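You operate a simulated robot arm through the tools that you are given. There is no shell and no other tool. Be economical: measure what you need, move in short steps, check, and stop when the job is done.

The job below is to be done with a simulated two-armed robot. You get a single attempt, and the scene is never put back.

TASK
Fetch the white roll and set it on the second tier from the bottom of the wooden shelf. Take the brown cloth and put it on the second tier from the bottom of the wooden shelf. Fetch the purple pad and set it on the fourth tier from the bottom of the wooden shelf. Put the grey roll from the top of the side bench on the fourth tier from the bottom of the wooden shelf and the blue roll on the top of the low stand. Open the front wall. Do these in any order.

It is judged by the outcome, as a careful person would: the job done as asked, and still so three seconds after it is handed in. It fails if anything else is knocked over, pushed out of place, dropped, spilled or broken. Flat cloth is picked up by pressing the open fingertips on it (5 to 10 N) and closing them slowly along it; thin cloth reads only 2 to 8 mm in the jaws.

THE ROBOT
Two 7-joint arms with two-finger parallel grippers on one trunk, on a base that drives. Base frame: it is fixed to the floor where the robot stands at the start and does not move with it; the origin is under the middle of the robot, x ahead of it, y to its left, z up. Readings come in m, degrees, newtons and seconds.
The left shoulder is at the start at [0.042, 0.162, 1.173], the right one opposite. With the tool pointing down near the work surface each hand reaches from about 0.1 to 0.66 m from the robot's upright axis, wherever it stands, measured 20 degrees to its own side. Places, roughly: brown cloth (7x9x3 cm) [0.5, -0.3, 1]; fourth tier of the wooden shelf [0.6, -0.1, 1.4]; front wall [-4.3, -3.7, 0.8]; purple pad [0.75, 0.25, 1]; roll [0.25, 2.75, 0.75]; second tier of the wooden shelf [0.6, -0.1, 0.6]; top of the low stand [0.4, 5, 0.7]; white roll (8x8x5 cm) [0.5, -0.2, 1.4]. Payload 3.43 kg a hand.
Tool frame (each hand has its own): the origin (TCP) lies between the finger pads and is the grasp point; the fingertips stand 0.03 m ahead of it; z points along the fingers, y is the line along which they close. The gripper opens to 0.094 m. The fingers are 0.028 m wide and 0.01 m thick; the gripper's body (0.05 by 0.096 m) begins 0.055 m behind the TCP.
Orientation is told as [roll, pitch, yaw] about the base's x, y, z axes, in that order, counted from this pose: with the fingers straight down and closing along the base's y, the tool's x points along the base's -x, its y along +y and its z along -z.

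THE INTERFACE
- The arms move only by the tool move_arm. It takes "left_plan", "right_plan" or both (then of equal length, played together; a hand with none holds still); each is a list that holds one entry, the list of rows, each a list of 7 numbers: the shift along the tool's x, y, z in m, then the turn, a rotation vector about the tool's x, y, z in degrees, then the gripper command, from -1 (fully open) to 1 (shut), values between in proportion. In form: [[[tx, ty, tz, wx, wy, wz, gripper], ...]]. A call has 1 to 8 rows; each row is the pose to reach, as a shift and turn from the pose commanded when the call began, along the tool's axes at that moment. Each row takes 0.2 s and may step no farther than 0.05 m and 8.6 degrees from the row before; otherwise, or with a gripper value out of range, the whole call is refused. A pose out of reach is approached as far as the arm can. The call stops where the force on the tool passes 40 N (or 10 N more than at its start, if that is more) or the arm is blocked; 0.2 s more then pass. The fingers move at their own pace (about 0.045 m/s each) and stop on an object; they squeeze with about 31 N. The grip force told is the motor's: it shows also when the fingers shut on nothing. Time passes only in rows, and 0.2 s behind the last, so rows that repeat a pose let the fingers close. It gives the time, the measured TCP pose, the force on the tool (base axes), the opening and the grip force at its end, in the units of the frame above (readings bear some noise), with the torque about the TCP (base axes, N m) and any sound that the robot's microphone picked up.
- Cameras (640 x 400 px; columns grow to the right, rows downward): "scene" is now at [0.1232, 0.0167, 1.3239]; the picture's right is [0.16, -0.99, 0.00], its down [-0.31, -0.05, -0.95] and it looks along [0.94, 0.15, -0.31] (base axes); focal length 214 px, centre (320, 200). "left" rides on the left gripper at [0.076, -0.014, -0.103] in its tool frame; the picture's right is [0.18, 0.98, 0.00], its down [-0.75, 0.14, -0.64] and it looks along [-0.63, 0.12, 0.77] (tool axes); focal length 243 px, centre (320, 200). "right" rides on the right gripper at [0.076, 0.014, -0.102] in its tool frame; the picture's right is [-0.18, 0.98, 0.00], its down [-0.75, -0.14, -0.64] and it looks along [-0.63, -0.12, 0.77] (tool axes); focal length 243 px, centre (320, 200). There is no depth. A picture from a camera that has moved, and an enlarged one, comes with that camera's place and axes in the base frame and with its lens.
- camera(camera): a new picture of that camera. It takes no simulated time.
- slide_trunk(by): slides the trunk up (or, below 0, down) by that many m; the arms and the scene camera ride with it, the base frame stays. It gives what a move gives, with no picture.
- steer(legs): drives the robot by 1 to 6 legs, each [ahead, left, turn to the left] in m, m and degrees, along the robot's own axes; the way and the turn of a leg run together, so that a leg with both is an arc; at most 1.5 m and 180 degrees a leg. The arms and the cameras ride along, it lands a little off, and it stops where it bumps. It gives what a move gives.
- turn_head(pan, tilt): turns the head with the scene camera to pan (to the left, within 80 degrees either way) and tilt (down, from -29 to 69), counted from straight ahead of the robot. It gives what a move gives.
- enlarge(camera, box): a new picture of the part [left, top, right, bottom] of that camera's present view, enlarged. It takes no simulated time.
- finish_job(): hands the job in; it is judged then, once.

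Work in short steps. Places have to be worked out from the pictures, the camera data and where the tool is seen: move nearer, look again, correct. Check each grasp and each placing, and mend what went wrong. You have 175 turns and 136 pictures in all, those below and enlarged ones among them. Open the grippers and draw the arms clear of the work before you hand the job in, unless the task says otherwise.

The tools are called after "Emit:" as a command line: name --argument value ..., lists and objects as JSON in quotes. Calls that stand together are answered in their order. move_arm: Moves the arms, as the interface text tells. Its arguments: {"type":"object","properties":{"left_plan":{"type":"array","items":{"type":"array","items":{"type":"array","items":{"type":"number"}}}},"right_plan":{"type":"array","items":{"type":"array","items":{"type":"array","items":{"type":"number"}}}}},"required":[]} The other tools are called the same way: slide_trunk (by) slides the trunk up or down; steer (legs) drives the base; turn_head (pan, tilt) turns the head that bears the scene camera; camera (camera) takes a picture; enlarge (camera, box) takes an enlarged picture of a part of a camera's view; finish_job () hands the job in.

At the start:

```text
time_s: 0.0
left_ee_pos: [0.2534, 0.1135, 1.1526]
left_tcp_rot: [-0.3, -0.6, 0.2]
left_ft_force: [0.4, -0.1, -0.1]
left_torque: [0.0, -0.03, -0.01]
left_gripper_width: 0.0941
left_grip_force: 0.1
right_ee_pos: [0.2831, -0.1898, 1.0027]
right_tcp_rot: [-0.2, -0.5, 0.0]
right_ft_force: [-0.4, 0.5, 0.6]
right_torque: [0.0, 0.0, 0.0]
right_gripper_width: 0.0943
right_grip_force: 0.1
trunk travel left (down, up): [-0.2, 0.067]
robot x, y, heading: [0.004, -0.0018, 0.1]
head pan, tilt: [9.4, 18.8]
```

scene: 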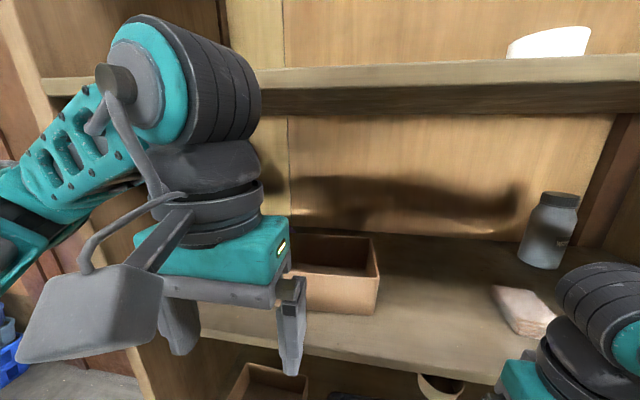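
right: 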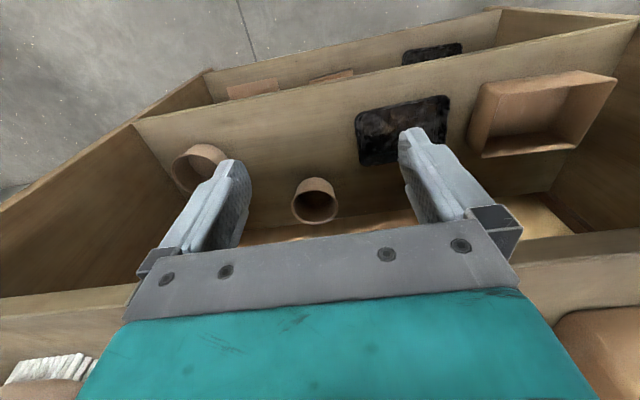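
left: 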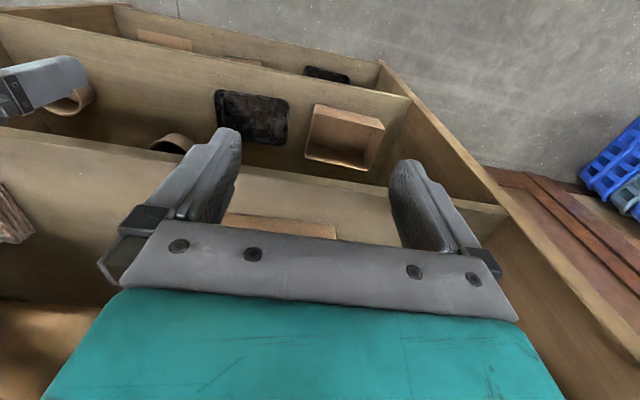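

I begin by looking around the shelf: first the head turned toward the upper tier and right.

Emit:
turn_head --pan -25 --tilt 0

Emit:
camera --camera "scene"

Emit:
turn_head --pan -15 --tilt 50

Emit:
camera --camera "scene"

```text
time_s: 1.0
left_ee_pos: [0.2544, 0.1129, 1.1511]
left_tcp_rot: [-0.2, -0.5, 0.3]
left_ft_force: [-0.2, 0.8, 0.3]
left_torque: [-0.01, 0.04, -0.04]
left_gripper_width: 0.0941
left_grip_force: 0.0
right_ee_pos: [0.284, -0.1914, 1.0024]
right_tcp_rot: [0.0, -0.5, 0.2]
right_ft_force: [0.1, 0.1, 0.6]
right_torque: [-0.02, 0.02, 0.01]
right_gripper_width: 0.0941
right_grip_force: 0.1
trunk travel left (down, up): [-0.2, 0.067]
robot x, y, heading: [0.0019, -0.0018, -0.1]
head pan, tilt: [-25.0, 0.0]
```

```text
132 pictures are left
camera scene: at [0.1131, -0.0371, 1.354], right [-0.42, -0.91, 0.0], down [0.01, 0.0, -1.0], along [0.91, -0.42, 0.01], focal length 214 px, centre (320, 200)
```

scene: 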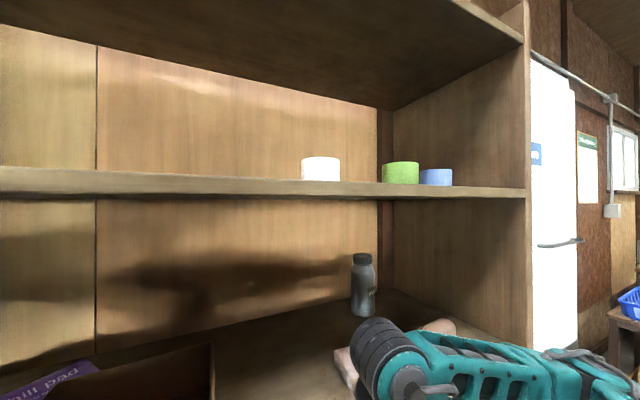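

```text
time_s: 2.2
left_ee_pos: [0.253, 0.1149, 1.1522]
left_tcp_rot: [-0.1, -0.4, 0.2]
left_ft_force: [0.4, -0.3, 0.5]
left_torque: [-0.02, -0.02, 0.0]
left_gripper_width: 0.094
left_grip_force: 0.0
right_ee_pos: [0.2823, -0.1906, 1.0035]
right_tcp_rot: [-0.1, -0.5, -0.1]
right_ft_force: [-0.5, 0.2, -0.4]
right_torque: [0.01, 0.01, 0.0]
right_gripper_width: 0.094
right_grip_force: 0.0
trunk travel left (down, up): [-0.2, 0.067]
robot x, y, heading: [0.0007, 0.0024, 0.3]
head pan, tilt: [-15.0, 50.0]
```

```text
131 pictures are left
camera scene: at [0.1064, -0.0191, 1.2761], right [-0.26, -0.97, 0.0], down [-0.73, 0.2, -0.65], along [0.63, -0.17, -0.76], focal length 214 px, centre (320, 200)
```

scene: 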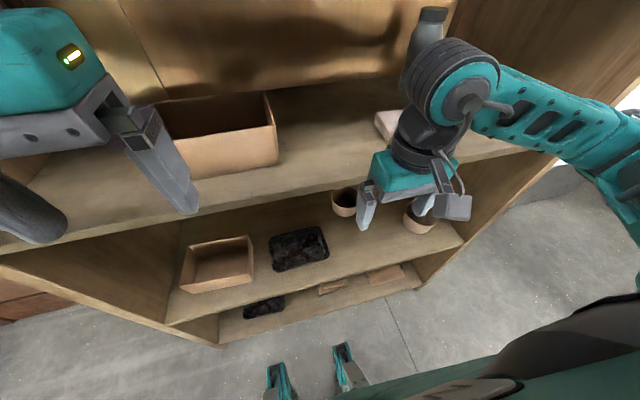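

The tiers are visible: tier 4 with white/green/blue rolls, tier 3 with box, cloth and bottle, tier 2 with boxes and pots. I raise the trunk to get a better look at tier 4.

Emit:
slide_trunk --by 0.066

Emit:
turn_head --pan -30 --tilt 10

Emit:
camera --camera "scene"

Emit:
turn_head --pan 25 --tilt 20

Emit:
camera --camera "scene"

```text
time_s: 3.2
left_ee_pos: [0.2548, 0.1093, 1.2188]
left_tcp_rot: [0.2, -0.6, 0.1]
left_ft_force: [0.9, 0.7, -0.1]
left_torque: [0.0, -0.01, 0.01]
left_gripper_width: 0.094
left_grip_force: 0.1
right_ee_pos: [0.2855, -0.1943, 1.0666]
right_tcp_rot: [0.2, -0.3, -0.1]
right_ft_force: [-0.1, 0.8, 0.4]
right_torque: [-0.01, 0.02, 0.03]
right_gripper_width: 0.094
right_grip_force: 0.1
trunk travel left (down, up): [-0.266, 0.001]
robot x, y, heading: [-0.0006, -0.0021, 0.0]
head pan, tilt: [-15.0, 50.0]
```

```text
time_s: 4.3
left_ee_pos: [0.2547, 0.1087, 1.2191]
left_tcp_rot: [0.1, -0.5, 0.2]
left_ft_force: [0.1, 0.5, -0.2]
left_torque: [0.0, 0.0, 0.04]
left_gripper_width: 0.0937
left_grip_force: 0.1
right_ee_pos: [0.2859, -0.1934, 1.0666]
right_tcp_rot: [0.3, -0.3, 0.1]
right_ft_force: [0.6, 0.5, 1.2]
right_torque: [0.01, 0.0, 0.01]
right_gripper_width: 0.0939
right_grip_force: 0.1
trunk travel left (down, up): [-0.266, 0.001]
robot x, y, heading: [-0.0005, -0.0025, 0.1]
head pan, tilt: [-30.0, 10.0]
```

```text
130 pictures are left
camera scene: at [0.115, -0.051, 1.4037], right [-0.5, -0.87, -0.01], down [-0.15, 0.09, -0.99], along [0.85, -0.49, -0.17], focal length 214 px, centre (320, 200)
```

scene: 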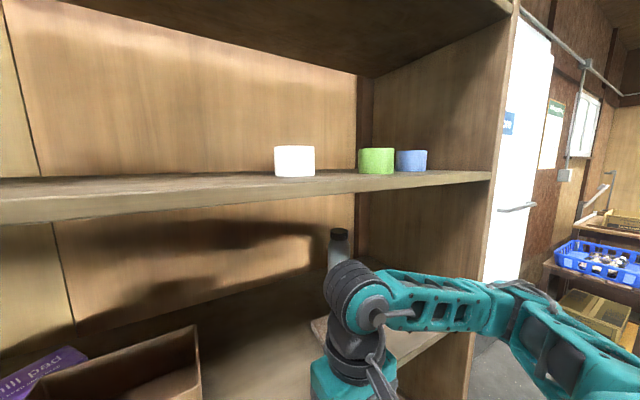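

```text
time_s: 5.5
left_ee_pos: [0.2556, 0.1091, 1.2177]
left_tcp_rot: [0.1, -0.5, 0.1]
left_ft_force: [0.0, -0.6, 0.0]
left_torque: [0.02, 0.01, 0.04]
left_gripper_width: 0.0937
left_grip_force: 0.1
right_ee_pos: [0.2855, -0.1942, 1.0665]
right_tcp_rot: [0.4, -0.3, 0.0]
right_ft_force: [-0.8, 0.3, -0.2]
right_torque: [0.0, -0.02, -0.02]
right_gripper_width: 0.094
right_grip_force: 0.0
trunk travel left (down, up): [-0.266, 0.001]
robot x, y, heading: [-0.001, -0.0006, 0.0]
head pan, tilt: [25.0, 20.0]
```

```text
129 pictures are left
camera scene: at [0.1189, 0.0349, 1.3876], right [0.42, -0.91, 0.0], down [-0.3, -0.14, -0.94], along [0.85, 0.4, -0.34], focal length 214 px, centre (320, 200)
```

scene: 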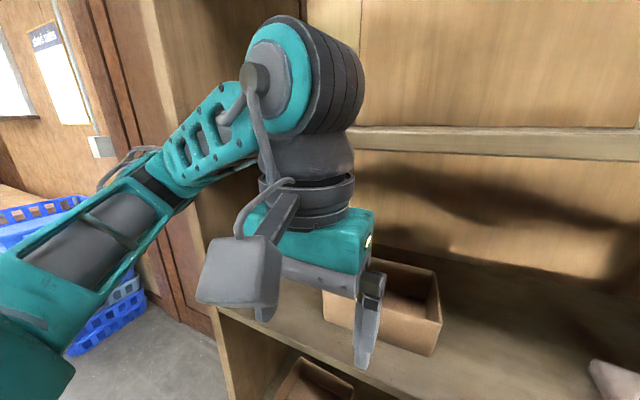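

White roll estimated at about (0.506, -0.218), on a surface near z 1.38. I raise the right hand in front of the shelf while tilting the fingers 45° forward.

Emit:
move_arm --right_plan '[[[0.01, 0, -0.05, 0, -5, 0, -1], [0.02, 0, -0.1, 0, -11, 0, -1], [0.02, 0, -0.15, 0, -17, 0, -1], [0.02, 0, -0.2, 0, -23, 0, -1], [0.02, 0, -0.25, 0, -29, 0, -1], [0.02, 0, -0.3, 0, -35, 0, -1], [0.02, 0, -0.35, 0, -40, 0, -1], [0.02, -0.02, -0.395, 0, -45, 0, -1]]]'

Emit:
camera --camera "right"

```text
refused: row 1 steps farther than a row can; nothing moved
```

```text
128 pictures are left
camera right: at [0.2085, -0.1802, 1.1705], right [0.18, 0.98, 0.01], down [0.75, -0.14, 0.65], along [0.64, -0.11, -0.76], focal length 243 px, centre (320, 200)
```

right: 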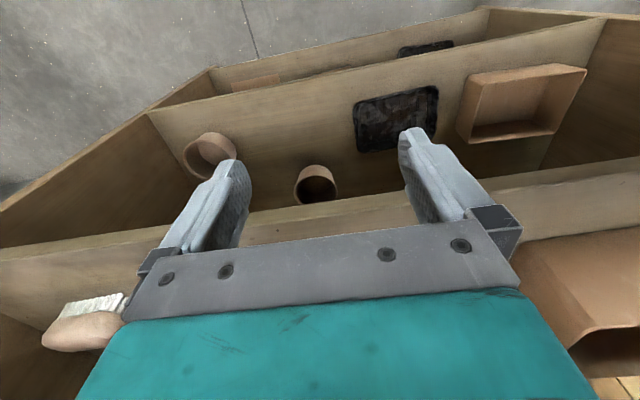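

The first row was refused for its step length; I retry with shorter steps.

Emit:
move_arm --right_plan '[[[0.005, 0, -0.049, 0, -5, 0, -1], [0.01, 0, -0.098, 0, -11, 0, -1], [0.015, 0, -0.147, 0, -17, 0, -1], [0.02, 0, -0.196, 0, -23, 0, -1], [0.02, 0, -0.245, 0, -29, 0, -1], [0.02, 0, -0.294, 0, -35, 0, -1], [0.02, 0, -0.343, 0, -40, 0, -1], [0.02, -0.01, -0.39, 0, -45, 0, -1]]]'

Emit:
camera --camera "right"

Emit:
turn_head --pan -25 --tilt 10

Emit:
camera --camera "scene"

```text
time_s: 7.3
left_ee_pos: [0.2552, 0.1083, 1.2181]
left_tcp_rot: [0.1, -0.3, 0.1]
left_ft_force: [-0.2, 0.8, -0.1]
left_torque: [-0.01, 0.01, 0.01]
left_gripper_width: 0.094
left_grip_force: 0.1
right_ee_pos: [0.2628, -0.2067, 1.4563]
right_tcp_rot: [0.3, -45.3, -0.2]
right_ft_force: [-0.2, 0.4, 0.9]
right_torque: [0.01, 0.01, 0.0]
right_gripper_width: 0.0939
right_grip_force: 0.1
trunk travel left (down, up): [-0.266, 0.001]
robot x, y, heading: [0.0023, 0.0011, -0.1]
head pan, tilt: [25.0, 20.0]
```

```text
127 pictures are left
camera right: at [0.1365, -0.1921, 1.4759], right [0.13, 0.98, 0.13], down [0.07, -0.14, 0.99], along [0.99, -0.12, -0.09], focal length 243 px, centre (320, 200)
```

right: 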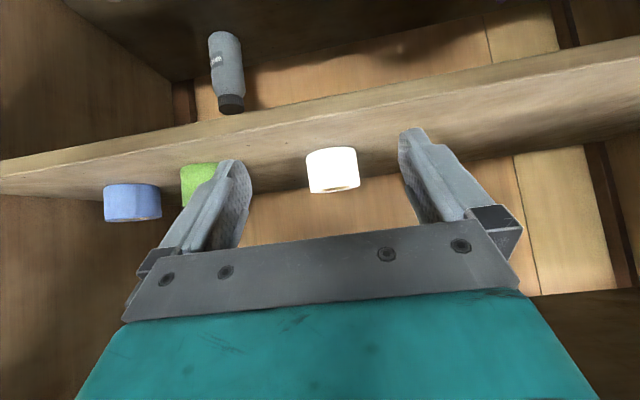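

```text
time_s: 8.5
left_ee_pos: [0.2563, 0.1086, 1.217]
left_tcp_rot: [0.2, -0.3, 0.2]
left_ft_force: [0.5, -0.1, -0.5]
left_torque: [-0.01, 0.0, -0.01]
left_gripper_width: 0.094
left_grip_force: 0.0
right_ee_pos: [0.2631, -0.2071, 1.456]
right_tcp_rot: [0.4, -45.3, -0.2]
right_ft_force: [-1.1, 1.0, -0.9]
right_torque: [0.01, 0.0, 0.02]
right_gripper_width: 0.0938
right_grip_force: 0.1
trunk travel left (down, up): [-0.266, 0.001]
robot x, y, heading: [0.0003, -0.001, -0.1]
head pan, tilt: [-25.0, 10.0]
```

```text
126 pictures are left
camera scene: at [0.1186, -0.0437, 1.4034], right [-0.42, -0.91, -0.01], down [-0.15, 0.08, -0.99], along [0.89, -0.41, -0.17], focal length 214 px, centre (320, 200)
```

scene: 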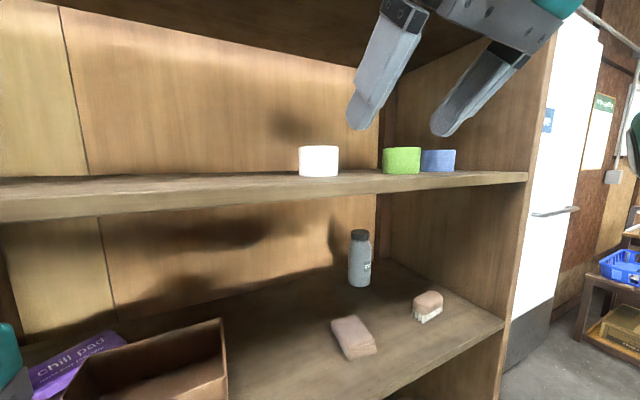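

White roll near (0.515, -0.215). I advance 0.147 m at the same height and check the alignment.

Emit:
move_arm --right_plan '[[[-0.0345, -0.003, 0.0345, 0, 0, 0, -1], [-0.069, -0.006, 0.069, 0, 0, 0, -1], [-0.104, -0.008, 0.104, 0, 0, 0, -1]]]'

Emit:
camera --camera "right"

```text
time_s: 9.3
left_ee_pos: [0.2544, 0.1095, 1.219]
left_tcp_rot: [0.1, -0.3, 0.2]
left_ft_force: [0.1, 0.0, 0.2]
left_torque: [0.01, 0.0, 0.01]
left_gripper_width: 0.0942
left_grip_force: 0.0
right_ee_pos: [0.4116, -0.2147, 1.4574]
right_tcp_rot: [0.3, -45.3, -0.2]
right_ft_force: [0.0, 0.8, -0.5]
right_torque: [-0.04, 0.01, 0.03]
right_gripper_width: 0.0943
right_grip_force: 0.0
trunk travel left (down, up): [-0.266, 0.001]
robot x, y, heading: [-0.0024, -0.001, 0.0]
head pan, tilt: [-25.0, 10.0]
```

```text
125 pictures are left
camera right: at [0.2838, -0.1996, 1.4768], right [0.13, 0.98, 0.13], down [0.07, -0.14, 0.99], along [0.99, -0.12, -0.09], focal length 243 px, centre (320, 200)
```

right: 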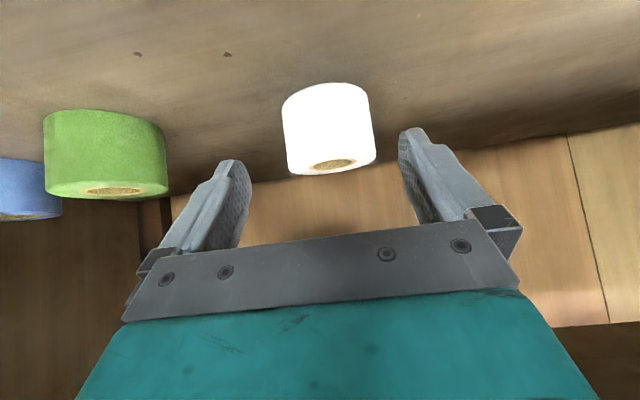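

Triangulation puts the roll centre at (0.492, -0.2075), top z 1.429. I move in with the fingers open to straddle it.

Emit:
move_arm --right_plan '[[[-0.0247, 0.007, 0.0318, 0, 0, 0, -1], [-0.028, 0.007, 0.056, 0, 0, 0, -1], [-0.0311, 0.007, 0.0806, 0, 0, 0, -1]]]'

Emit:
camera --camera "right"

```text
time_s: 10.1
left_ee_pos: [0.2564, 0.1095, 1.2178]
left_tcp_rot: [0.1, -0.3, 0.2]
left_ft_force: [-0.9, 0.1, 0.5]
left_torque: [0.02, 0.01, 0.0]
left_gripper_width: 0.0939
left_grip_force: 0.1
right_ee_pos: [0.4897, -0.2062, 1.4223]
right_tcp_rot: [0.4, -45.3, -0.2]
right_ft_force: [0.5, 0.6, -0.1]
right_torque: [-0.02, 0.02, -0.03]
right_gripper_width: 0.0939
right_grip_force: 0.0
trunk travel left (down, up): [-0.266, 0.001]
robot x, y, heading: [0.0012, 0.0006, -0.2]
head pan, tilt: [-25.0, 10.0]
```

```text
124 pictures are left
camera right: at [0.3633, -0.1916, 1.442], right [0.13, 0.98, 0.14], down [0.07, -0.15, 0.99], along [0.99, -0.12, -0.09], focal length 243 px, centre (320, 200)
```

right: 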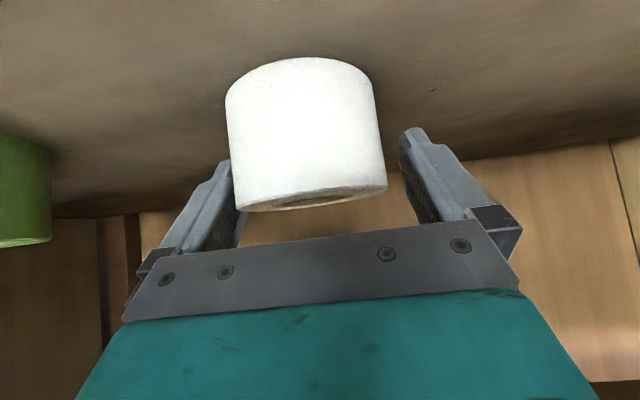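

The roll sits a few mm toward the -y finger; I shift slightly and close on it.

Emit:
move_arm --right_plan '[[[0, -0.004, 0, 0, 0, 0, -1], [0, -0.004, 0, 0, 0, 0, 0], [0, -0.004, 0, 0, 0, 0, 1], [0, -0.004, 0, 0, 0, 0, 1]]]'

```text
time_s: 11.1
left_ee_pos: [0.2564, 0.108, 1.2184]
left_tcp_rot: [0.2, -0.2, 0.1]
left_ft_force: [-0.7, 0.1, 0.6]
left_torque: [-0.02, -0.01, -0.01]
left_gripper_width: 0.0938
left_grip_force: 0.0
right_ee_pos: [0.4886, -0.2094, 1.4225]
right_tcp_rot: [0.4, -45.3, -0.4]
right_ft_force: [0.6, -0.4, 1.2]
right_torque: [0.11, -0.08, -0.04]
right_gripper_width: 0.0759
right_grip_force: 31.0
trunk travel left (down, up): [-0.266, 0.001]
robot x, y, heading: [0.0005, 0.0012, 0.2]
head pan, tilt: [-25.0, 10.0]
```

Gripped at 76 mm with 31 N. I lift 35 mm and withdraw from the shelf.

Emit:
move_arm --right_plan '[[[-0.0247, -0.004, -0.0247, 0, 0, 0, 1], [0.0064, -0.004, -0.0558, 0, 0, 0, 1], [0.0375, -0.004, -0.0869, 0, 0, 0, 1], [0.0686, -0.004, -0.118, 0, 0, 0, 1], [0.0997, -0.004, -0.149, 0, 0, 0, 1], [0.13, -0.004, -0.18, 0, 0, 0, 1]]]'

Emit:
slide_trunk --by -0.266

Emit:
turn_head --pan -10 --tilt 45

Emit:
camera --camera "scene"

```text
time_s: 12.5
left_ee_pos: [0.2553, 0.1098, 1.2187]
left_tcp_rot: [0.0, -0.4, 0.1]
left_ft_force: [0.3, 1.2, -0.1]
left_torque: [0.02, 0.01, 0.02]
left_gripper_width: 0.0941
left_grip_force: 0.2
right_ee_pos: [0.2704, -0.2154, 1.4558]
right_tcp_rot: [0.4, -45.3, -0.3]
right_ft_force: [-0.4, 0.4, -2.4]
right_torque: [0.0, -0.02, 0.0]
right_gripper_width: 0.0758
right_grip_force: 30.7
trunk travel left (down, up): [-0.266, 0.001]
robot x, y, heading: [-0.0033, 0.0029, 0.0]
head pan, tilt: [-25.0, 10.0]
```

```text
time_s: 15.2
left_ee_pos: [0.2547, 0.1103, 0.9556]
left_tcp_rot: [0.1, -1.4, 0.3]
left_ft_force: [-0.5, 0.0, 0.0]
left_torque: [-0.01, 0.01, 0.01]
left_gripper_width: 0.094
left_grip_force: 0.0
right_ee_pos: [0.2667, -0.2147, 1.1912]
right_tcp_rot: [0.5, -45.5, -0.3]
right_ft_force: [0.5, 0.5, -1.3]
right_torque: [0.02, -0.02, -0.01]
right_gripper_width: 0.0757
right_grip_force: 31.2
trunk travel left (down, up): [0.0, 0.267]
robot x, y, heading: [-0.0017, 0.0015, 0.1]
head pan, tilt: [-25.0, 10.0]
```

```text
time_s: 16.2
left_ee_pos: [0.2532, 0.1107, 0.9573]
left_tcp_rot: [0.2, -1.4, 0.1]
left_ft_force: [-0.1, 0.6, -0.2]
left_torque: [-0.01, -0.02, 0.02]
left_gripper_width: 0.094
left_grip_force: 0.0
right_ee_pos: [0.2658, -0.2146, 1.1927]
right_tcp_rot: [0.5, -45.6, -0.3]
right_ft_force: [-0.1, -0.2, -1.1]
right_torque: [-0.02, -0.02, -0.03]
right_gripper_width: 0.076
right_grip_force: 30.7
trunk travel left (down, up): [0.0, 0.267]
robot x, y, heading: [-0.0025, 0.0016, 0.0]
head pan, tilt: [-10.0, 45.0]
```

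```text
123 pictures are left
camera scene: at [0.1108, -0.0176, 1.0835], right [-0.17, -0.98, -0.01], down [-0.69, 0.13, -0.72], along [0.71, -0.12, -0.7], focal length 214 px, centre (320, 200)
```

scene: 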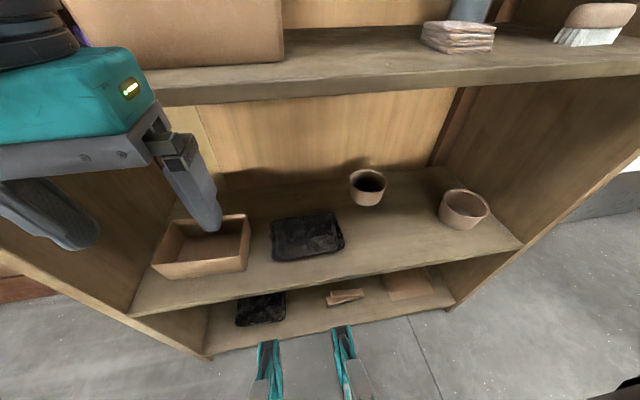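

Roll is held. Tier 2 has a free front area between the tray and the right pot (about x 0.45, y -0.17 to -0.43). I lower the hand in front of the shelf to the tier-2 gap.

Emit:
move_arm --right_plan '[[[0.035, -0.01, 0.035, 0, 0, 0, 1], [0.07, -0.02, 0.07, 0, 0, 0, 1], [0.105, -0.03, 0.105, 0, 0, 0, 1], [0.14, -0.04, 0.14, 0, 0, 0, 1], [0.175, -0.05, 0.175, 0, 0, 0, 1], [0.21, -0.06, 0.21, 0, 0, 0, 1], [0.245, -0.07, 0.245, 0, 0, 0, 1], [0.28, -0.08, 0.28, 0, 0, 0, 1]]]'

Emit:
camera --camera "right"

Emit:
camera --camera "scene"

```text
refused: row 1 steps farther than a row can; nothing moved
```

```text
122 pictures are left
camera right: at [0.1393, -0.1996, 1.2106], right [0.13, 0.98, 0.14], down [0.07, -0.15, 0.99], along [0.99, -0.12, -0.08], focal length 243 px, centre (320, 200)
```

right: 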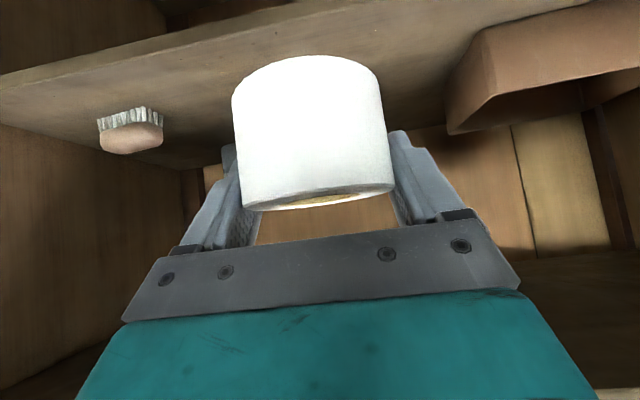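

```text
121 pictures are left
camera scene: at [0.1108, -0.0176, 1.0835], right [-0.17, -0.98, -0.01], down [-0.69, 0.13, -0.72], along [0.71, -0.12, -0.7], focal length 214 px, centre (320, 200)
```

scene: 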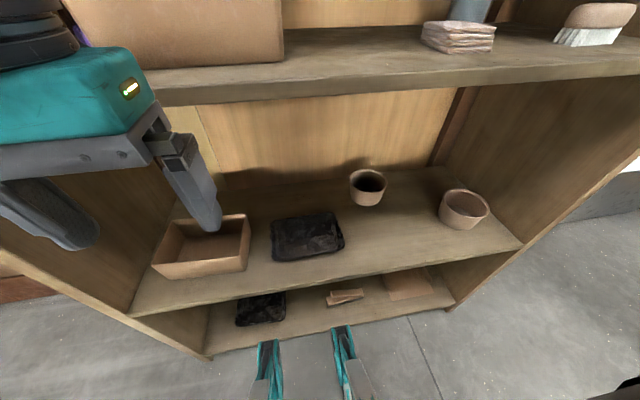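

Step length slightly over; same motion with smaller steps.

Emit:
move_arm --right_plan '[[[0.034, -0.01, 0.034, 0, 0, 0, 1], [0.068, -0.02, 0.068, 0, 0, 0, 1], [0.102, -0.03, 0.102, 0, 0, 0, 1], [0.136, -0.04, 0.136, 0, 0, 0, 1], [0.17, -0.05, 0.17, 0, 0, 0, 1], [0.204, -0.06, 0.204, 0, 0, 0, 1], [0.238, -0.07, 0.238, 0, 0, 0, 1], [0.272, -0.08, 0.272, 0, 0, 0, 1]]]'

Emit:
camera --camera "right"

Emit:
camera --camera "scene"

```text
time_s: 18.1
left_ee_pos: [0.2528, 0.1095, 0.9571]
left_tcp_rot: [0.2, -1.3, 0.2]
left_ft_force: [0.4, -0.1, -0.7]
left_torque: [0.01, -0.01, -0.01]
left_gripper_width: 0.0939
left_grip_force: 0.0
right_ee_pos: [0.3487, -0.3596, 0.7829]
right_tcp_rot: [0.7, -45.6, -0.3]
right_ft_force: [0.4, -0.1, -1.2]
right_torque: [-0.01, -0.06, 0.0]
right_gripper_width: 0.0758
right_grip_force: 30.8
right hand out of reach, approached as far as the arm can: row 4, 5, 6, 7, 8
trunk travel left (down, up): [0.0, 0.267]
robot x, y, heading: [0.0004, 0.0038, -0.1]
head pan, tilt: [-10.0, 45.0]
```

```text
120 pictures are left
camera right: at [0.223, -0.3447, 0.8018], right [0.13, 0.98, 0.14], down [0.07, -0.15, 0.99], along [0.99, -0.12, -0.09], focal length 243 px, centre (320, 200)
```

right: 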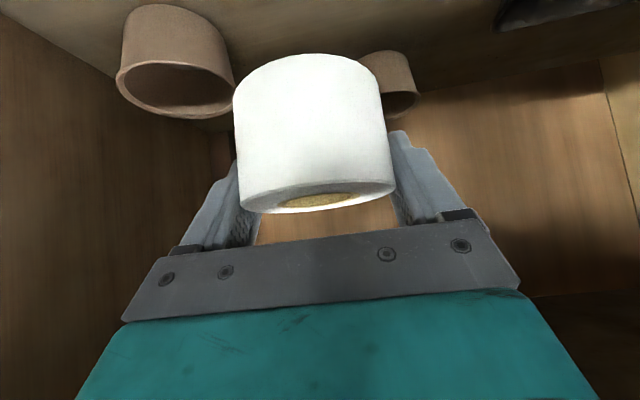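

```text
119 pictures are left
camera scene: at [0.1104, -0.0173, 1.0836], right [-0.17, -0.98, -0.01], down [-0.69, 0.13, -0.72], along [0.71, -0.12, -0.7], focal length 214 px, centre (320, 200)
```

scene: 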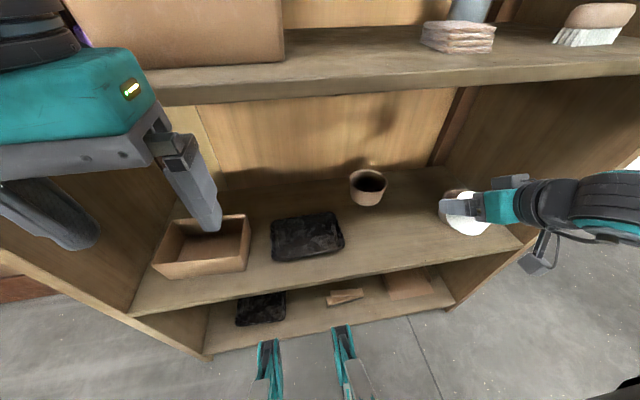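

The arm hit its inner reach limit and drifted to (0.349, -0.36, 0.783), still clear. I probe with a small forward step to see what reference the next call uses.

Emit:
move_arm --right_plan '[[[-0.014, 0, 0.014, 0, 0, 0, 1], [-0.014, 0, 0.014, 0, 0, 0, 1]]]'

```text
time_s: 18.6
left_ee_pos: [0.2522, 0.1104, 0.9571]
left_tcp_rot: [0.1, -1.3, 0.1]
left_ft_force: [0.5, 0.8, -0.2]
left_torque: [-0.01, -0.01, -0.02]
left_gripper_width: 0.0938
left_grip_force: 0.2
right_ee_pos: [0.3691, -0.3583, 0.785]
right_tcp_rot: [0.4, -45.7, -0.4]
right_ft_force: [0.2, -0.3, -0.9]
right_torque: [-0.01, -0.04, 0.04]
right_gripper_width: 0.0759
right_grip_force: 30.5
trunk travel left (down, up): [0.0, 0.267]
robot x, y, heading: [-0.001, -0.0017, 0.1]
head pan, tilt: [-10.0, 45.0]
```

The reference is the reached pose. I move over the free spot (0.455, -0.335) and down to z≈0.705.

Emit:
move_arm --right_plan '[[[-0.0304, 0.0115, 0.0304, 0, 0, 0, 1], [-0.0608, 0.023, 0.0608, 0, 0, 0, 1], [-0.0325, 0.023, 0.0891, 0, 0, 0, 1], [-0.0042, 0.023, 0.1174, 0, 0, 0, 1]]]'

Emit:
camera --camera "right"

Emit:
camera --camera "scene"

```text
time_s: 19.6
left_ee_pos: [0.2513, 0.1097, 0.9553]
left_tcp_rot: [0.1, -1.3, 0.2]
left_ft_force: [0.2, -0.8, 0.7]
left_torque: [-0.02, 0.01, -0.02]
left_gripper_width: 0.094
left_grip_force: 0.1
right_ee_pos: [0.4581, -0.3358, 0.7063]
right_tcp_rot: [0.4, -45.8, -0.3]
right_ft_force: [-0.3, -0.2, -2.0]
right_torque: [0.0, 0.03, -0.01]
right_gripper_width: 0.0757
right_grip_force: 30.7
trunk travel left (down, up): [0.0, 0.267]
robot x, y, heading: [-0.0006, -0.0006, -0.0]
head pan, tilt: [-10.0, 45.0]
```

```text
118 pictures are left
camera right: at [0.3309, -0.3211, 0.7252], right [0.13, 0.98, 0.14], down [0.07, -0.15, 0.99], along [0.99, -0.12, -0.08], focal length 243 px, centre (320, 200)
```

right: 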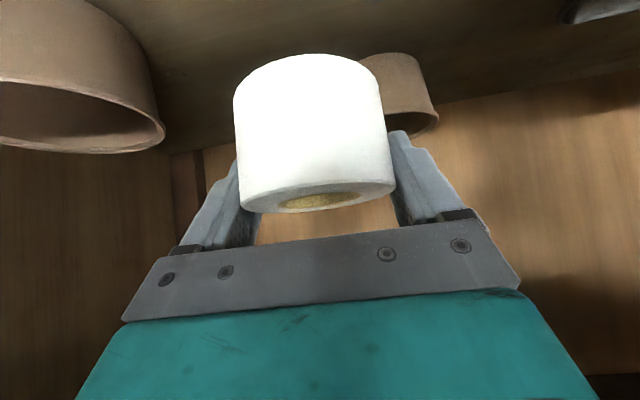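

```text
117 pictures are left
camera scene: at [0.1103, -0.0173, 1.0836], right [-0.17, -0.98, -0.01], down [-0.69, 0.13, -0.72], along [0.71, -0.12, -0.7], focal length 214 px, centre (320, 200)
```

scene: 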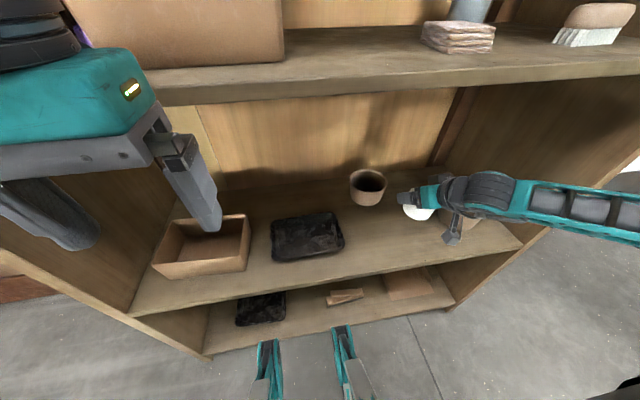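

Triangulating the middle pot's rim gives z≈0.63, so the tier-2 surface is around 0.55. I go down 8 cm more and check.

Emit:
move_arm --right_plan '[[[0.0283, 0, 0.0283, 0, 0, 0, 1], [0.0566, 0, 0.0566, 0, 0, 0, 1]]]'

Emit:
enlarge --camera "scene" --box '[300, 120, 540, 270]'

Emit:
camera --camera "right"

```text
time_s: 20.2
left_ee_pos: [0.2533, 0.1109, 0.9552]
left_tcp_rot: [0.1, -1.2, 0.2]
left_ft_force: [-0.3, -0.2, 0.4]
left_torque: [0.01, -0.02, 0.01]
left_gripper_width: 0.0942
left_grip_force: 0.0
right_ee_pos: [0.4591, -0.3342, 0.6269]
right_tcp_rot: [0.2, -45.8, -0.2]
right_ft_force: [0.3, -0.9, -1.0]
right_torque: [0.04, 0.02, -0.02]
right_gripper_width: 0.0759
right_grip_force: 30.9
trunk travel left (down, up): [0.0, 0.267]
robot x, y, heading: [0.0002, -0.0026, -0.1]
head pan, tilt: [-10.0, 45.0]
```

```text
2.67 times, centred on (420, 195) of scene
camera zoom: at [0.1102, -0.0172, 1.0836], right [-0.17, -0.98, -0.01], down [-0.69, 0.13, -0.72], along [0.71, -0.12, -0.7], focal length 572 px, centre (53, 213)
```

zoom: 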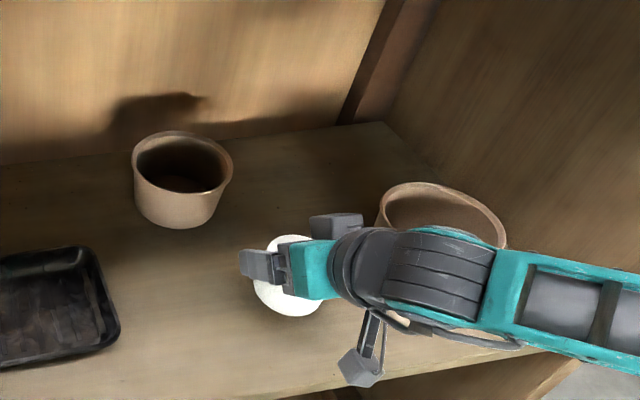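

```text
115 pictures are left
camera right: at [0.3318, -0.3195, 0.645], right [0.13, 0.98, 0.14], down [0.07, -0.14, 0.99], along [0.99, -0.12, -0.08], focal length 243 px, centre (320, 200)
```

right: 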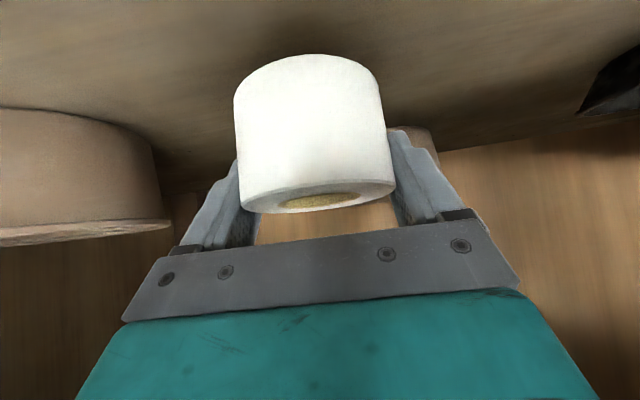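

Clear on all sides. I descend in 1 cm rows until contact.

Emit:
move_arm --right_plan '[[[0.0071, 0, 0.0071, 0, 0, 0, 1], [0.0142, 0, 0.0142, 0, 0, 0, 1], [0.0177, 0, 0.0177, 0, 0, 0, 1], [0.0212, 0, 0.0212, 0, 0, 0, 1], [0.0248, 0, 0.0248, 0, 0, 0, 1]]]'

```text
time_s: 21.4
left_ee_pos: [0.2523, 0.1089, 0.9542]
left_tcp_rot: [0.1, -1.1, 0.1]
left_ft_force: [0.2, -0.3, -0.2]
left_torque: [-0.03, -0.02, 0.0]
left_gripper_width: 0.094
left_grip_force: 0.0
right_ee_pos: [0.4614, -0.3355, 0.598]
right_tcp_rot: [0.3, -46.6, -0.1]
right_ft_force: [6.0, 1.6, 26.2]
right_torque: [0.01, 0.12, 0.02]
right_gripper_width: 0.0766
right_grip_force: 31.1
trunk travel left (down, up): [0.0, 0.267]
robot x, y, heading: [-0.0012, -0.0006, -0.2]
head pan, tilt: [-10.0, 45.0]
```

Contact at TCP z 0.598 (surface ≈0.554). I ease up a bit and open.

Emit:
move_arm --right_plan '[[[-0.0021, 0, -0.0021, 0, 0, 0, 1], [-0.0021, 0, -0.0021, 0, 0, 0, -1], [-0.0021, 0, -0.0021, 0, 0, 0, -1], [-0.0021, 0, -0.0021, 0, 0, 0, -1]]]'

Emit:
camera --camera "right"

```text
time_s: 22.4
left_ee_pos: [0.2526, 0.1107, 0.9552]
left_tcp_rot: [0.1, -1.3, 0.1]
left_ft_force: [-0.4, 0.5, -0.5]
left_torque: [0.0, 0.0, 0.0]
left_gripper_width: 0.094
left_grip_force: 0.1
right_ee_pos: [0.4587, -0.3355, 0.5946]
right_tcp_rot: [0.4, -45.6, -0.2]
right_ft_force: [0.7, 0.2, 0.1]
right_torque: [-0.04, 0.0, 0.01]
right_gripper_width: 0.0939
right_grip_force: 0.0
trunk travel left (down, up): [0.0, 0.267]
robot x, y, heading: [0.0009, -0.0019, -0.1]
head pan, tilt: [-10.0, 45.0]
```

```text
114 pictures are left
camera right: at [0.3313, -0.3202, 0.6137], right [0.13, 0.98, 0.14], down [0.07, -0.15, 0.99], along [0.99, -0.12, -0.09], focal length 243 px, centre (320, 200)
```

right: 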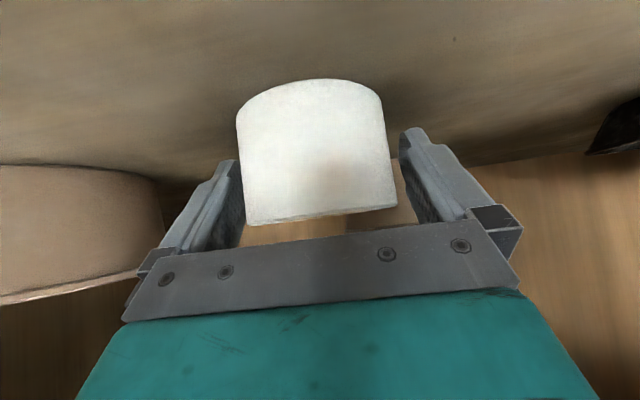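

Roll stands on tier 2. I withdraw along the fingers, then back the base up 0.15 m for comfortable reach.

Emit:
move_arm --right_plan '[[[0, 0, -0.03, 0, 0, 0, -1], [0, 0, -0.075, 0, 0, 0, -1], [0, 0, -0.12, 0, 0, 0, -1]]]'

Emit:
steer --legs '[[-0.15, 0, 0]]'

Emit:
slide_trunk --by 0.266

Emit:
turn_head --pan -20 --tilt 35

Emit:
camera --camera "scene"

```text
time_s: 23.2
left_ee_pos: [0.2516, 0.1109, 0.9555]
left_tcp_rot: [0.1, -1.1, 0.2]
left_ft_force: [0.4, -0.1, -0.3]
left_torque: [0.02, 0.03, -0.01]
left_gripper_width: 0.0941
left_grip_force: 0.0
right_ee_pos: [0.3719, -0.3343, 0.6793]
right_tcp_rot: [0.4, -45.7, -0.3]
right_ft_force: [-0.6, 0.2, -0.1]
right_torque: [0.0, 0.01, 0.02]
right_gripper_width: 0.0939
right_grip_force: 0.1
trunk travel left (down, up): [0.0, 0.267]
robot x, y, heading: [-0.0018, -0.0005, 0.1]
head pan, tilt: [-10.0, 45.0]
```

```text
time_s: 24.6
left_ee_pos: [0.1111, 0.1148, 0.95]
left_tcp_rot: [-0.1, 0.0, 0.2]
left_ft_force: [0.6, -0.3, -0.5]
left_torque: [0.02, -0.04, 0.01]
left_gripper_width: 0.094
left_grip_force: 0.0
right_ee_pos: [0.2295, -0.3334, 0.6755]
right_tcp_rot: [0.0, -44.9, 0.1]
right_ft_force: [0.0, 0.5, -0.8]
right_torque: [0.0, -0.01, 0.01]
right_gripper_width: 0.0939
right_grip_force: 0.2
trunk travel left (down, up): [0.0, 0.267]
robot x, y, heading: [-0.1491, 0.0021, -0.1]
head pan, tilt: [-10.0, 45.0]
```

```text
time_s: 27.3
left_ee_pos: [0.1123, 0.1133, 1.2151]
left_tcp_rot: [-0.1, 0.0, 0.2]
left_ft_force: [0.6, 0.1, 0.6]
left_torque: [0.01, 0.0, -0.01]
left_gripper_width: 0.0941
left_grip_force: 0.1
right_ee_pos: [0.2287, -0.3347, 0.9432]
right_tcp_rot: [0.0, -45.0, -0.1]
right_ft_force: [0.9, 0.1, 0.1]
right_torque: [0.03, 0.01, 0.0]
right_gripper_width: 0.0939
right_grip_force: 0.0
trunk travel left (down, up): [-0.266, 0.001]
robot x, y, heading: [-0.1497, -0.0007, -0.1]
head pan, tilt: [-10.0, 45.0]
```

```text
time_s: 28.1
left_ee_pos: [0.1131, 0.1133, 1.216]
left_tcp_rot: [-0.1, 0.0, 0.2]
left_ft_force: [0.1, -0.1, -0.1]
left_torque: [0.02, 0.0, 0.05]
left_gripper_width: 0.0942
left_grip_force: 0.0
right_ee_pos: [0.2289, -0.3335, 0.9426]
right_tcp_rot: [0.0, -45.0, -0.1]
right_ft_force: [-0.8, 0.6, -0.4]
right_torque: [0.0, 0.01, -0.02]
right_gripper_width: 0.0942
right_grip_force: 0.1
trunk travel left (down, up): [-0.266, 0.001]
robot x, y, heading: [-0.1494, 0.002, -0.3]
head pan, tilt: [-20.0, 35.0]
```

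```text
113 pictures are left
camera scene: at [-0.0259, -0.0296, 1.3628], right [-0.34, -0.94, 0.0], down [-0.54, 0.2, -0.82], along [0.77, -0.28, -0.57], focal length 214 px, centre (320, 200)
```

scene: 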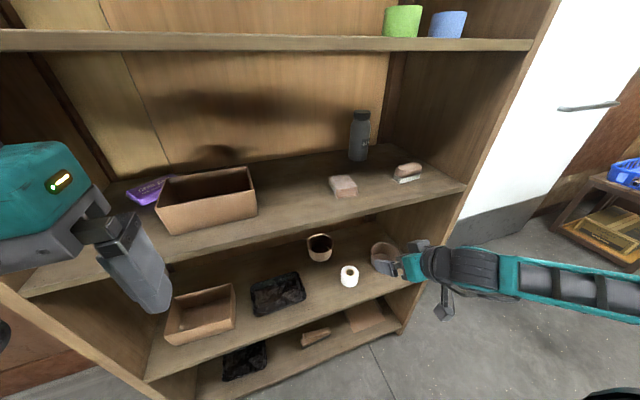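

White roll is standing on tier 2. Next the brown cloth at about (0.54, -0.32) on tier 3; I raise the right hand and approach for a closer look.

Emit:
move_arm --right_plan '[[[-0.034, 0, -0.034, 0, 0, 0, -1], [-0.068, 0, -0.068, 0, 0, 0, -1], [-0.102, 0, -0.102, 0, 0, 0, -1], [-0.136, 0, -0.136, 0, 0, 0, -1], [-0.17, 0.005, -0.102, 0, 0, 0, -1], [-0.204, 0.01, -0.068, 0, 0, 0, -1], [-0.238, 0.015, -0.034, 0, 0, 0, -1]]]'

Emit:
camera --camera "right"

```text
time_s: 29.7
left_ee_pos: [0.1136, 0.114, 1.2163]
left_tcp_rot: [-0.1, 0.0, 0.3]
left_ft_force: [0.0, -0.3, 0.2]
left_torque: [0.01, 0.02, -0.01]
left_gripper_width: 0.094
left_grip_force: 0.0
right_ee_pos: [0.3757, -0.3169, 1.1338]
right_tcp_rot: [0.3, -44.9, -0.1]
right_ft_force: [0.9, 0.1, 0.7]
right_torque: [0.0, 0.03, -0.01]
right_gripper_width: 0.0941
right_grip_force: 0.0
trunk travel left (down, up): [-0.266, 0.001]
robot x, y, heading: [-0.1473, -0.0001, -0.0]
head pan, tilt: [-20.0, 35.0]
```

```text
112 pictures are left
camera right: at [0.2485, -0.3028, 1.1539], right [0.13, 0.98, 0.13], down [0.08, -0.14, 0.99], along [0.99, -0.12, -0.1], focal length 243 px, centre (320, 200)
```

right: 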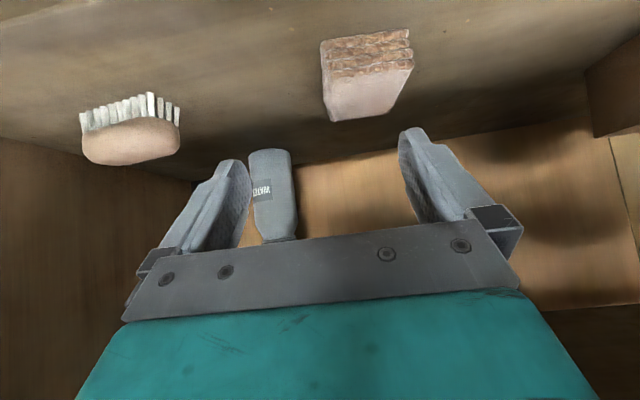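

Triangulated: cloth stack top z≈1.047, centre (0.468, -0.276), about 6.5 cm wide in y. I approach along the tool axis and check once more before closing.

Emit:
move_arm --right_plan '[[[0, 0.02, 0.02, 0, 0, 0, -1], [-0.003, 0.041, 0.04, 0, 0, 0, -1], [-0.003, 0.041, 0.07, 0, 0, 0, -1]]]'

Emit:
camera --camera "right"

```text
time_s: 30.5
left_ee_pos: [0.1121, 0.114, 1.2162]
left_tcp_rot: [-0.2, 0.0, 0.3]
left_ft_force: [1.3, -0.5, 0.1]
left_torque: [0.0, -0.01, -0.01]
left_gripper_width: 0.0939
left_grip_force: 0.1
right_ee_pos: [0.4273, -0.2773, 1.0869]
right_tcp_rot: [0.0, -44.9, -0.1]
right_ft_force: [-0.6, -0.6, -0.1]
right_torque: [-0.03, 0.0, 0.02]
right_gripper_width: 0.0939
right_grip_force: 0.0
trunk travel left (down, up): [-0.266, 0.001]
robot x, y, heading: [-0.1468, 0.0022, -0.1]
head pan, tilt: [-20.0, 35.0]
```

```text
111 pictures are left
camera right: at [0.2999, -0.2626, 1.107], right [0.13, 0.98, 0.13], down [0.08, -0.14, 0.99], along [0.99, -0.12, -0.1], focal length 243 px, centre (320, 200)
```

right: 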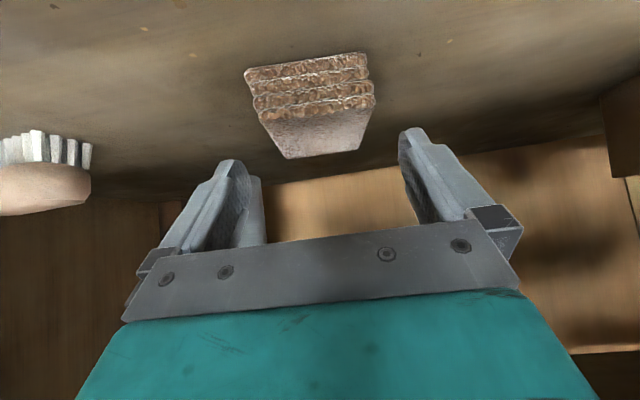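

Refined: cloth x 0.435–0.525, y -0.31…-0.243, top 1.04, surface ≈1.008. I go in to (0.475, -0.277, 1.046) and close slowly.

Emit:
move_arm --right_plan '[[[-0.002, -0.001, 0.035, 0, 0, 0, -1], [-0.004, -0.001, 0.063, 0, 0, 0, -1], [-0.004, -0.001, 0.063, 0, 0, 0, 0], [-0.004, -0.001, 0.063, 0, 0, 0, 0.4], [-0.004, -0.001, 0.063, 0, 0, 0, 1], [-0.004, -0.001, 0.063, 0, 0, 0, 1]]]'

Emit:
camera --camera "right"

```text
time_s: 31.9
left_ee_pos: [0.1085, 0.1134, 1.217]
left_tcp_rot: [-0.3, -0.3, 0.2]
left_ft_force: [-0.5, -0.1, 1.2]
left_torque: [-0.02, 0.0, -0.01]
left_gripper_width: 0.094
left_grip_force: 0.1
right_ee_pos: [0.471, -0.2765, 1.05]
right_tcp_rot: [-0.1, -45.5, 0.0]
right_ft_force: [-6.6, 0.0, 28.0]
right_torque: [0.07, -0.09, 0.03]
right_gripper_width: 0.0689
right_grip_force: 30.5
trunk travel left (down, up): [-0.266, 0.001]
robot x, y, heading: [-0.1469, -0.002, -0.1]
head pan, tilt: [-20.0, 35.0]
```

```text
110 pictures are left
camera right: at [0.3444, -0.2622, 1.0698], right [0.13, 0.98, 0.13], down [0.07, -0.14, 0.99], along [0.99, -0.12, -0.09], focal length 243 px, centre (320, 200)
```

right: 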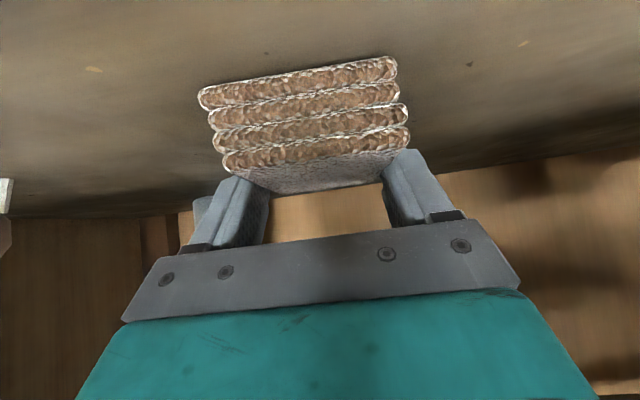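

Gripped at 69 mm, tips just touching the shelf. I lift gently and verify.

Emit:
move_arm --right_plan '[[[-0.007, 0, -0.007, 0, 0, 0, 1], [-0.028, 0, -0.028, 0, 0, 0, 1], [-0.042, 0, -0.042, 0, 0, 0, 1]]]'

Emit:
camera --camera "right"

```text
time_s: 32.7
left_ee_pos: [0.1121, 0.1132, 1.2159]
left_tcp_rot: [-0.1, 0.0, 0.2]
left_ft_force: [0.3, -0.1, 0.5]
left_torque: [-0.01, -0.04, -0.03]
left_gripper_width: 0.0939
left_grip_force: 0.0
right_ee_pos: [0.4719, -0.2782, 1.1032]
right_tcp_rot: [0.0, -44.8, -0.1]
right_ft_force: [-0.9, 0.2, -1.1]
right_torque: [0.01, -0.02, -0.02]
right_gripper_width: 0.0682
right_grip_force: 30.9
trunk travel left (down, up): [-0.266, 0.001]
robot x, y, heading: [-0.1534, -0.0003, 0.0]
head pan, tilt: [-20.0, 35.0]
```

```text
109 pictures are left
camera right: at [0.3457, -0.2638, 1.1242], right [0.13, 0.98, 0.13], down [0.08, -0.14, 0.99], along [0.99, -0.12, -0.1], focal length 243 px, centre (320, 200)
```

right: 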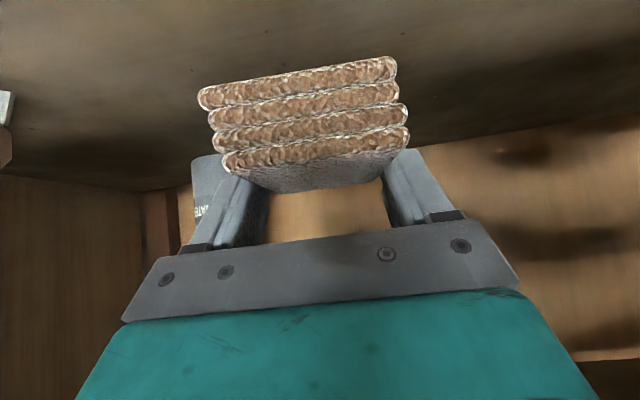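

Held firmly. I withdraw from the shelf, shifting to y≈-0.222, then lower the trunk.

Emit:
move_arm --right_plan '[[[0.03, 0, -0.03, 0, 0, 0, 1], [0.06, 0, -0.06, 0, 0, 0, 1], [0.09, 0.01, -0.09, 0, 0, 0, 1], [0.12, 0.025, -0.12, 0, 0, 0, 1], [0.15, 0.04, -0.15, 0, 0, 0, 1], [0.178, 0.056, -0.178, 0, 0, 0, 1]]]'

Emit:
slide_trunk --by -0.266

Emit:
move_arm --right_plan '[[[0.034, 0, 0.034, 0, 0, 0, 1], [0.068, 0, 0.068, 0, 0, 0, 1], [0.102, 0, 0.102, 0, 0, 0, 1], [0.12, 0, 0.12, 0, 0, 0, 1]]]'

Emit:
turn_head --pan -10 --tilt 40

Emit:
camera --camera "scene"

Emit:
camera --camera "right"

```text
time_s: 34.1
left_ee_pos: [0.1121, 0.1133, 1.2162]
left_tcp_rot: [-0.2, 0.1, 0.2]
left_ft_force: [0.9, -1.0, 0.8]
left_torque: [0.0, 0.01, 0.02]
left_gripper_width: 0.0941
left_grip_force: 0.1
right_ee_pos: [0.2585, -0.2212, 1.108]
right_tcp_rot: [-0.1, -44.9, 0.0]
right_ft_force: [-0.3, 0.3, -1.0]
right_torque: [0.0, -0.01, 0.01]
right_gripper_width: 0.0683
right_grip_force: 31.4
right hand out of reach, approached as far as the arm can: row 6
trunk travel left (down, up): [-0.266, 0.001]
robot x, y, heading: [-0.1505, 0.0019, -0.0]
head pan, tilt: [-20.0, 35.0]
```

```text
time_s: 36.8
left_ee_pos: [0.1122, 0.1135, 0.9506]
left_tcp_rot: [-0.1, 0.0, 0.2]
left_ft_force: [-0.8, -0.6, 0.3]
left_torque: [0.0, 0.03, 0.0]
left_gripper_width: 0.094
left_grip_force: 0.1
right_ee_pos: [0.2595, -0.2218, 0.8411]
right_tcp_rot: [0.1, -44.9, 0.0]
right_ft_force: [-0.5, 0.5, -0.9]
right_torque: [-0.03, 0.04, -0.03]
right_gripper_width: 0.0683
right_grip_force: 30.4
trunk travel left (down, up): [0.0, 0.267]
robot x, y, heading: [-0.1509, 0.0014, -0.2]
head pan, tilt: [-20.0, 35.0]
```

```text
time_s: 37.8
left_ee_pos: [0.1111, 0.1122, 0.9507]
left_tcp_rot: [0.0, 0.0, 0.2]
left_ft_force: [-0.3, 1.1, 0.8]
left_torque: [0.03, 0.02, -0.02]
left_gripper_width: 0.0938
left_grip_force: 0.1
right_ee_pos: [0.273, -0.2071, 0.6979]
right_tcp_rot: [-0.2, -44.4, -0.1]
right_ft_force: [-0.1, -1.1, -1.1]
right_torque: [0.01, -0.05, 0.0]
right_gripper_width: 0.0682
right_grip_force: 31.4
right hand out of reach, approached as far as the arm can: row 3, 4
trunk travel left (down, up): [0.0, 0.267]
robot x, y, heading: [-0.1511, -0.0009, -0.1]
head pan, tilt: [-20.0, 35.0]
```

```text
time_s: 38.5
left_ee_pos: [0.1125, 0.1135, 0.951]
left_tcp_rot: [-0.1, 0.1, 0.2]
left_ft_force: [0.4, 0.8, 0.1]
left_torque: [0.01, 0.02, 0.03]
left_gripper_width: 0.0941
left_grip_force: 0.1
right_ee_pos: [0.2725, -0.2076, 0.6987]
right_tcp_rot: [-0.4, -44.1, 0.0]
right_ft_force: [0.4, 0.2, -0.9]
right_torque: [-0.03, 0.01, 0.01]
right_gripper_width: 0.068
right_grip_force: 30.9
trunk travel left (down, up): [0.0, 0.267]
robot x, y, heading: [-0.1492, 0.0004, -0.0]
head pan, tilt: [-10.0, 40.0]
```

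```text
108 pictures are left
camera scene: at [-0.025, -0.0144, 1.0893], right [-0.17, -0.98, 0.0], down [-0.63, 0.11, -0.77], along [0.75, -0.13, -0.64], focal length 214 px, centre (320, 200)
```

scene: 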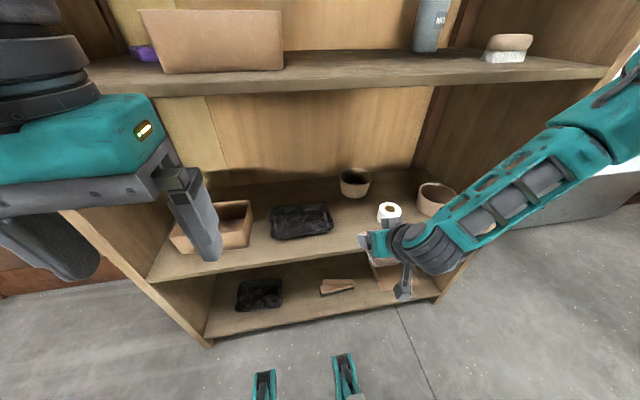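

```text
107 pictures are left
camera right: at [0.1463, -0.1929, 0.7209], right [0.14, 0.98, 0.12], down [0.09, -0.14, 0.99], along [0.99, -0.12, -0.11], focal length 243 px, centre (320, 200)
```

right: 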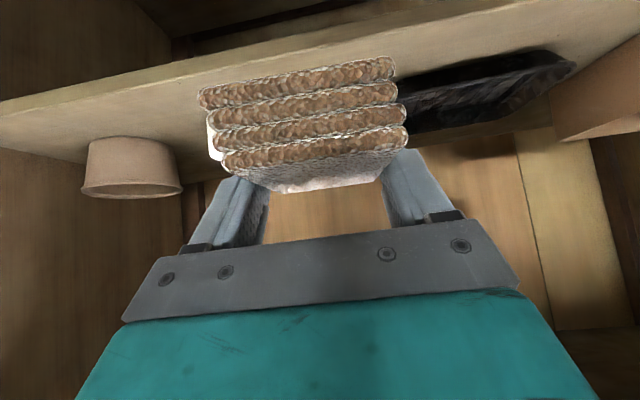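

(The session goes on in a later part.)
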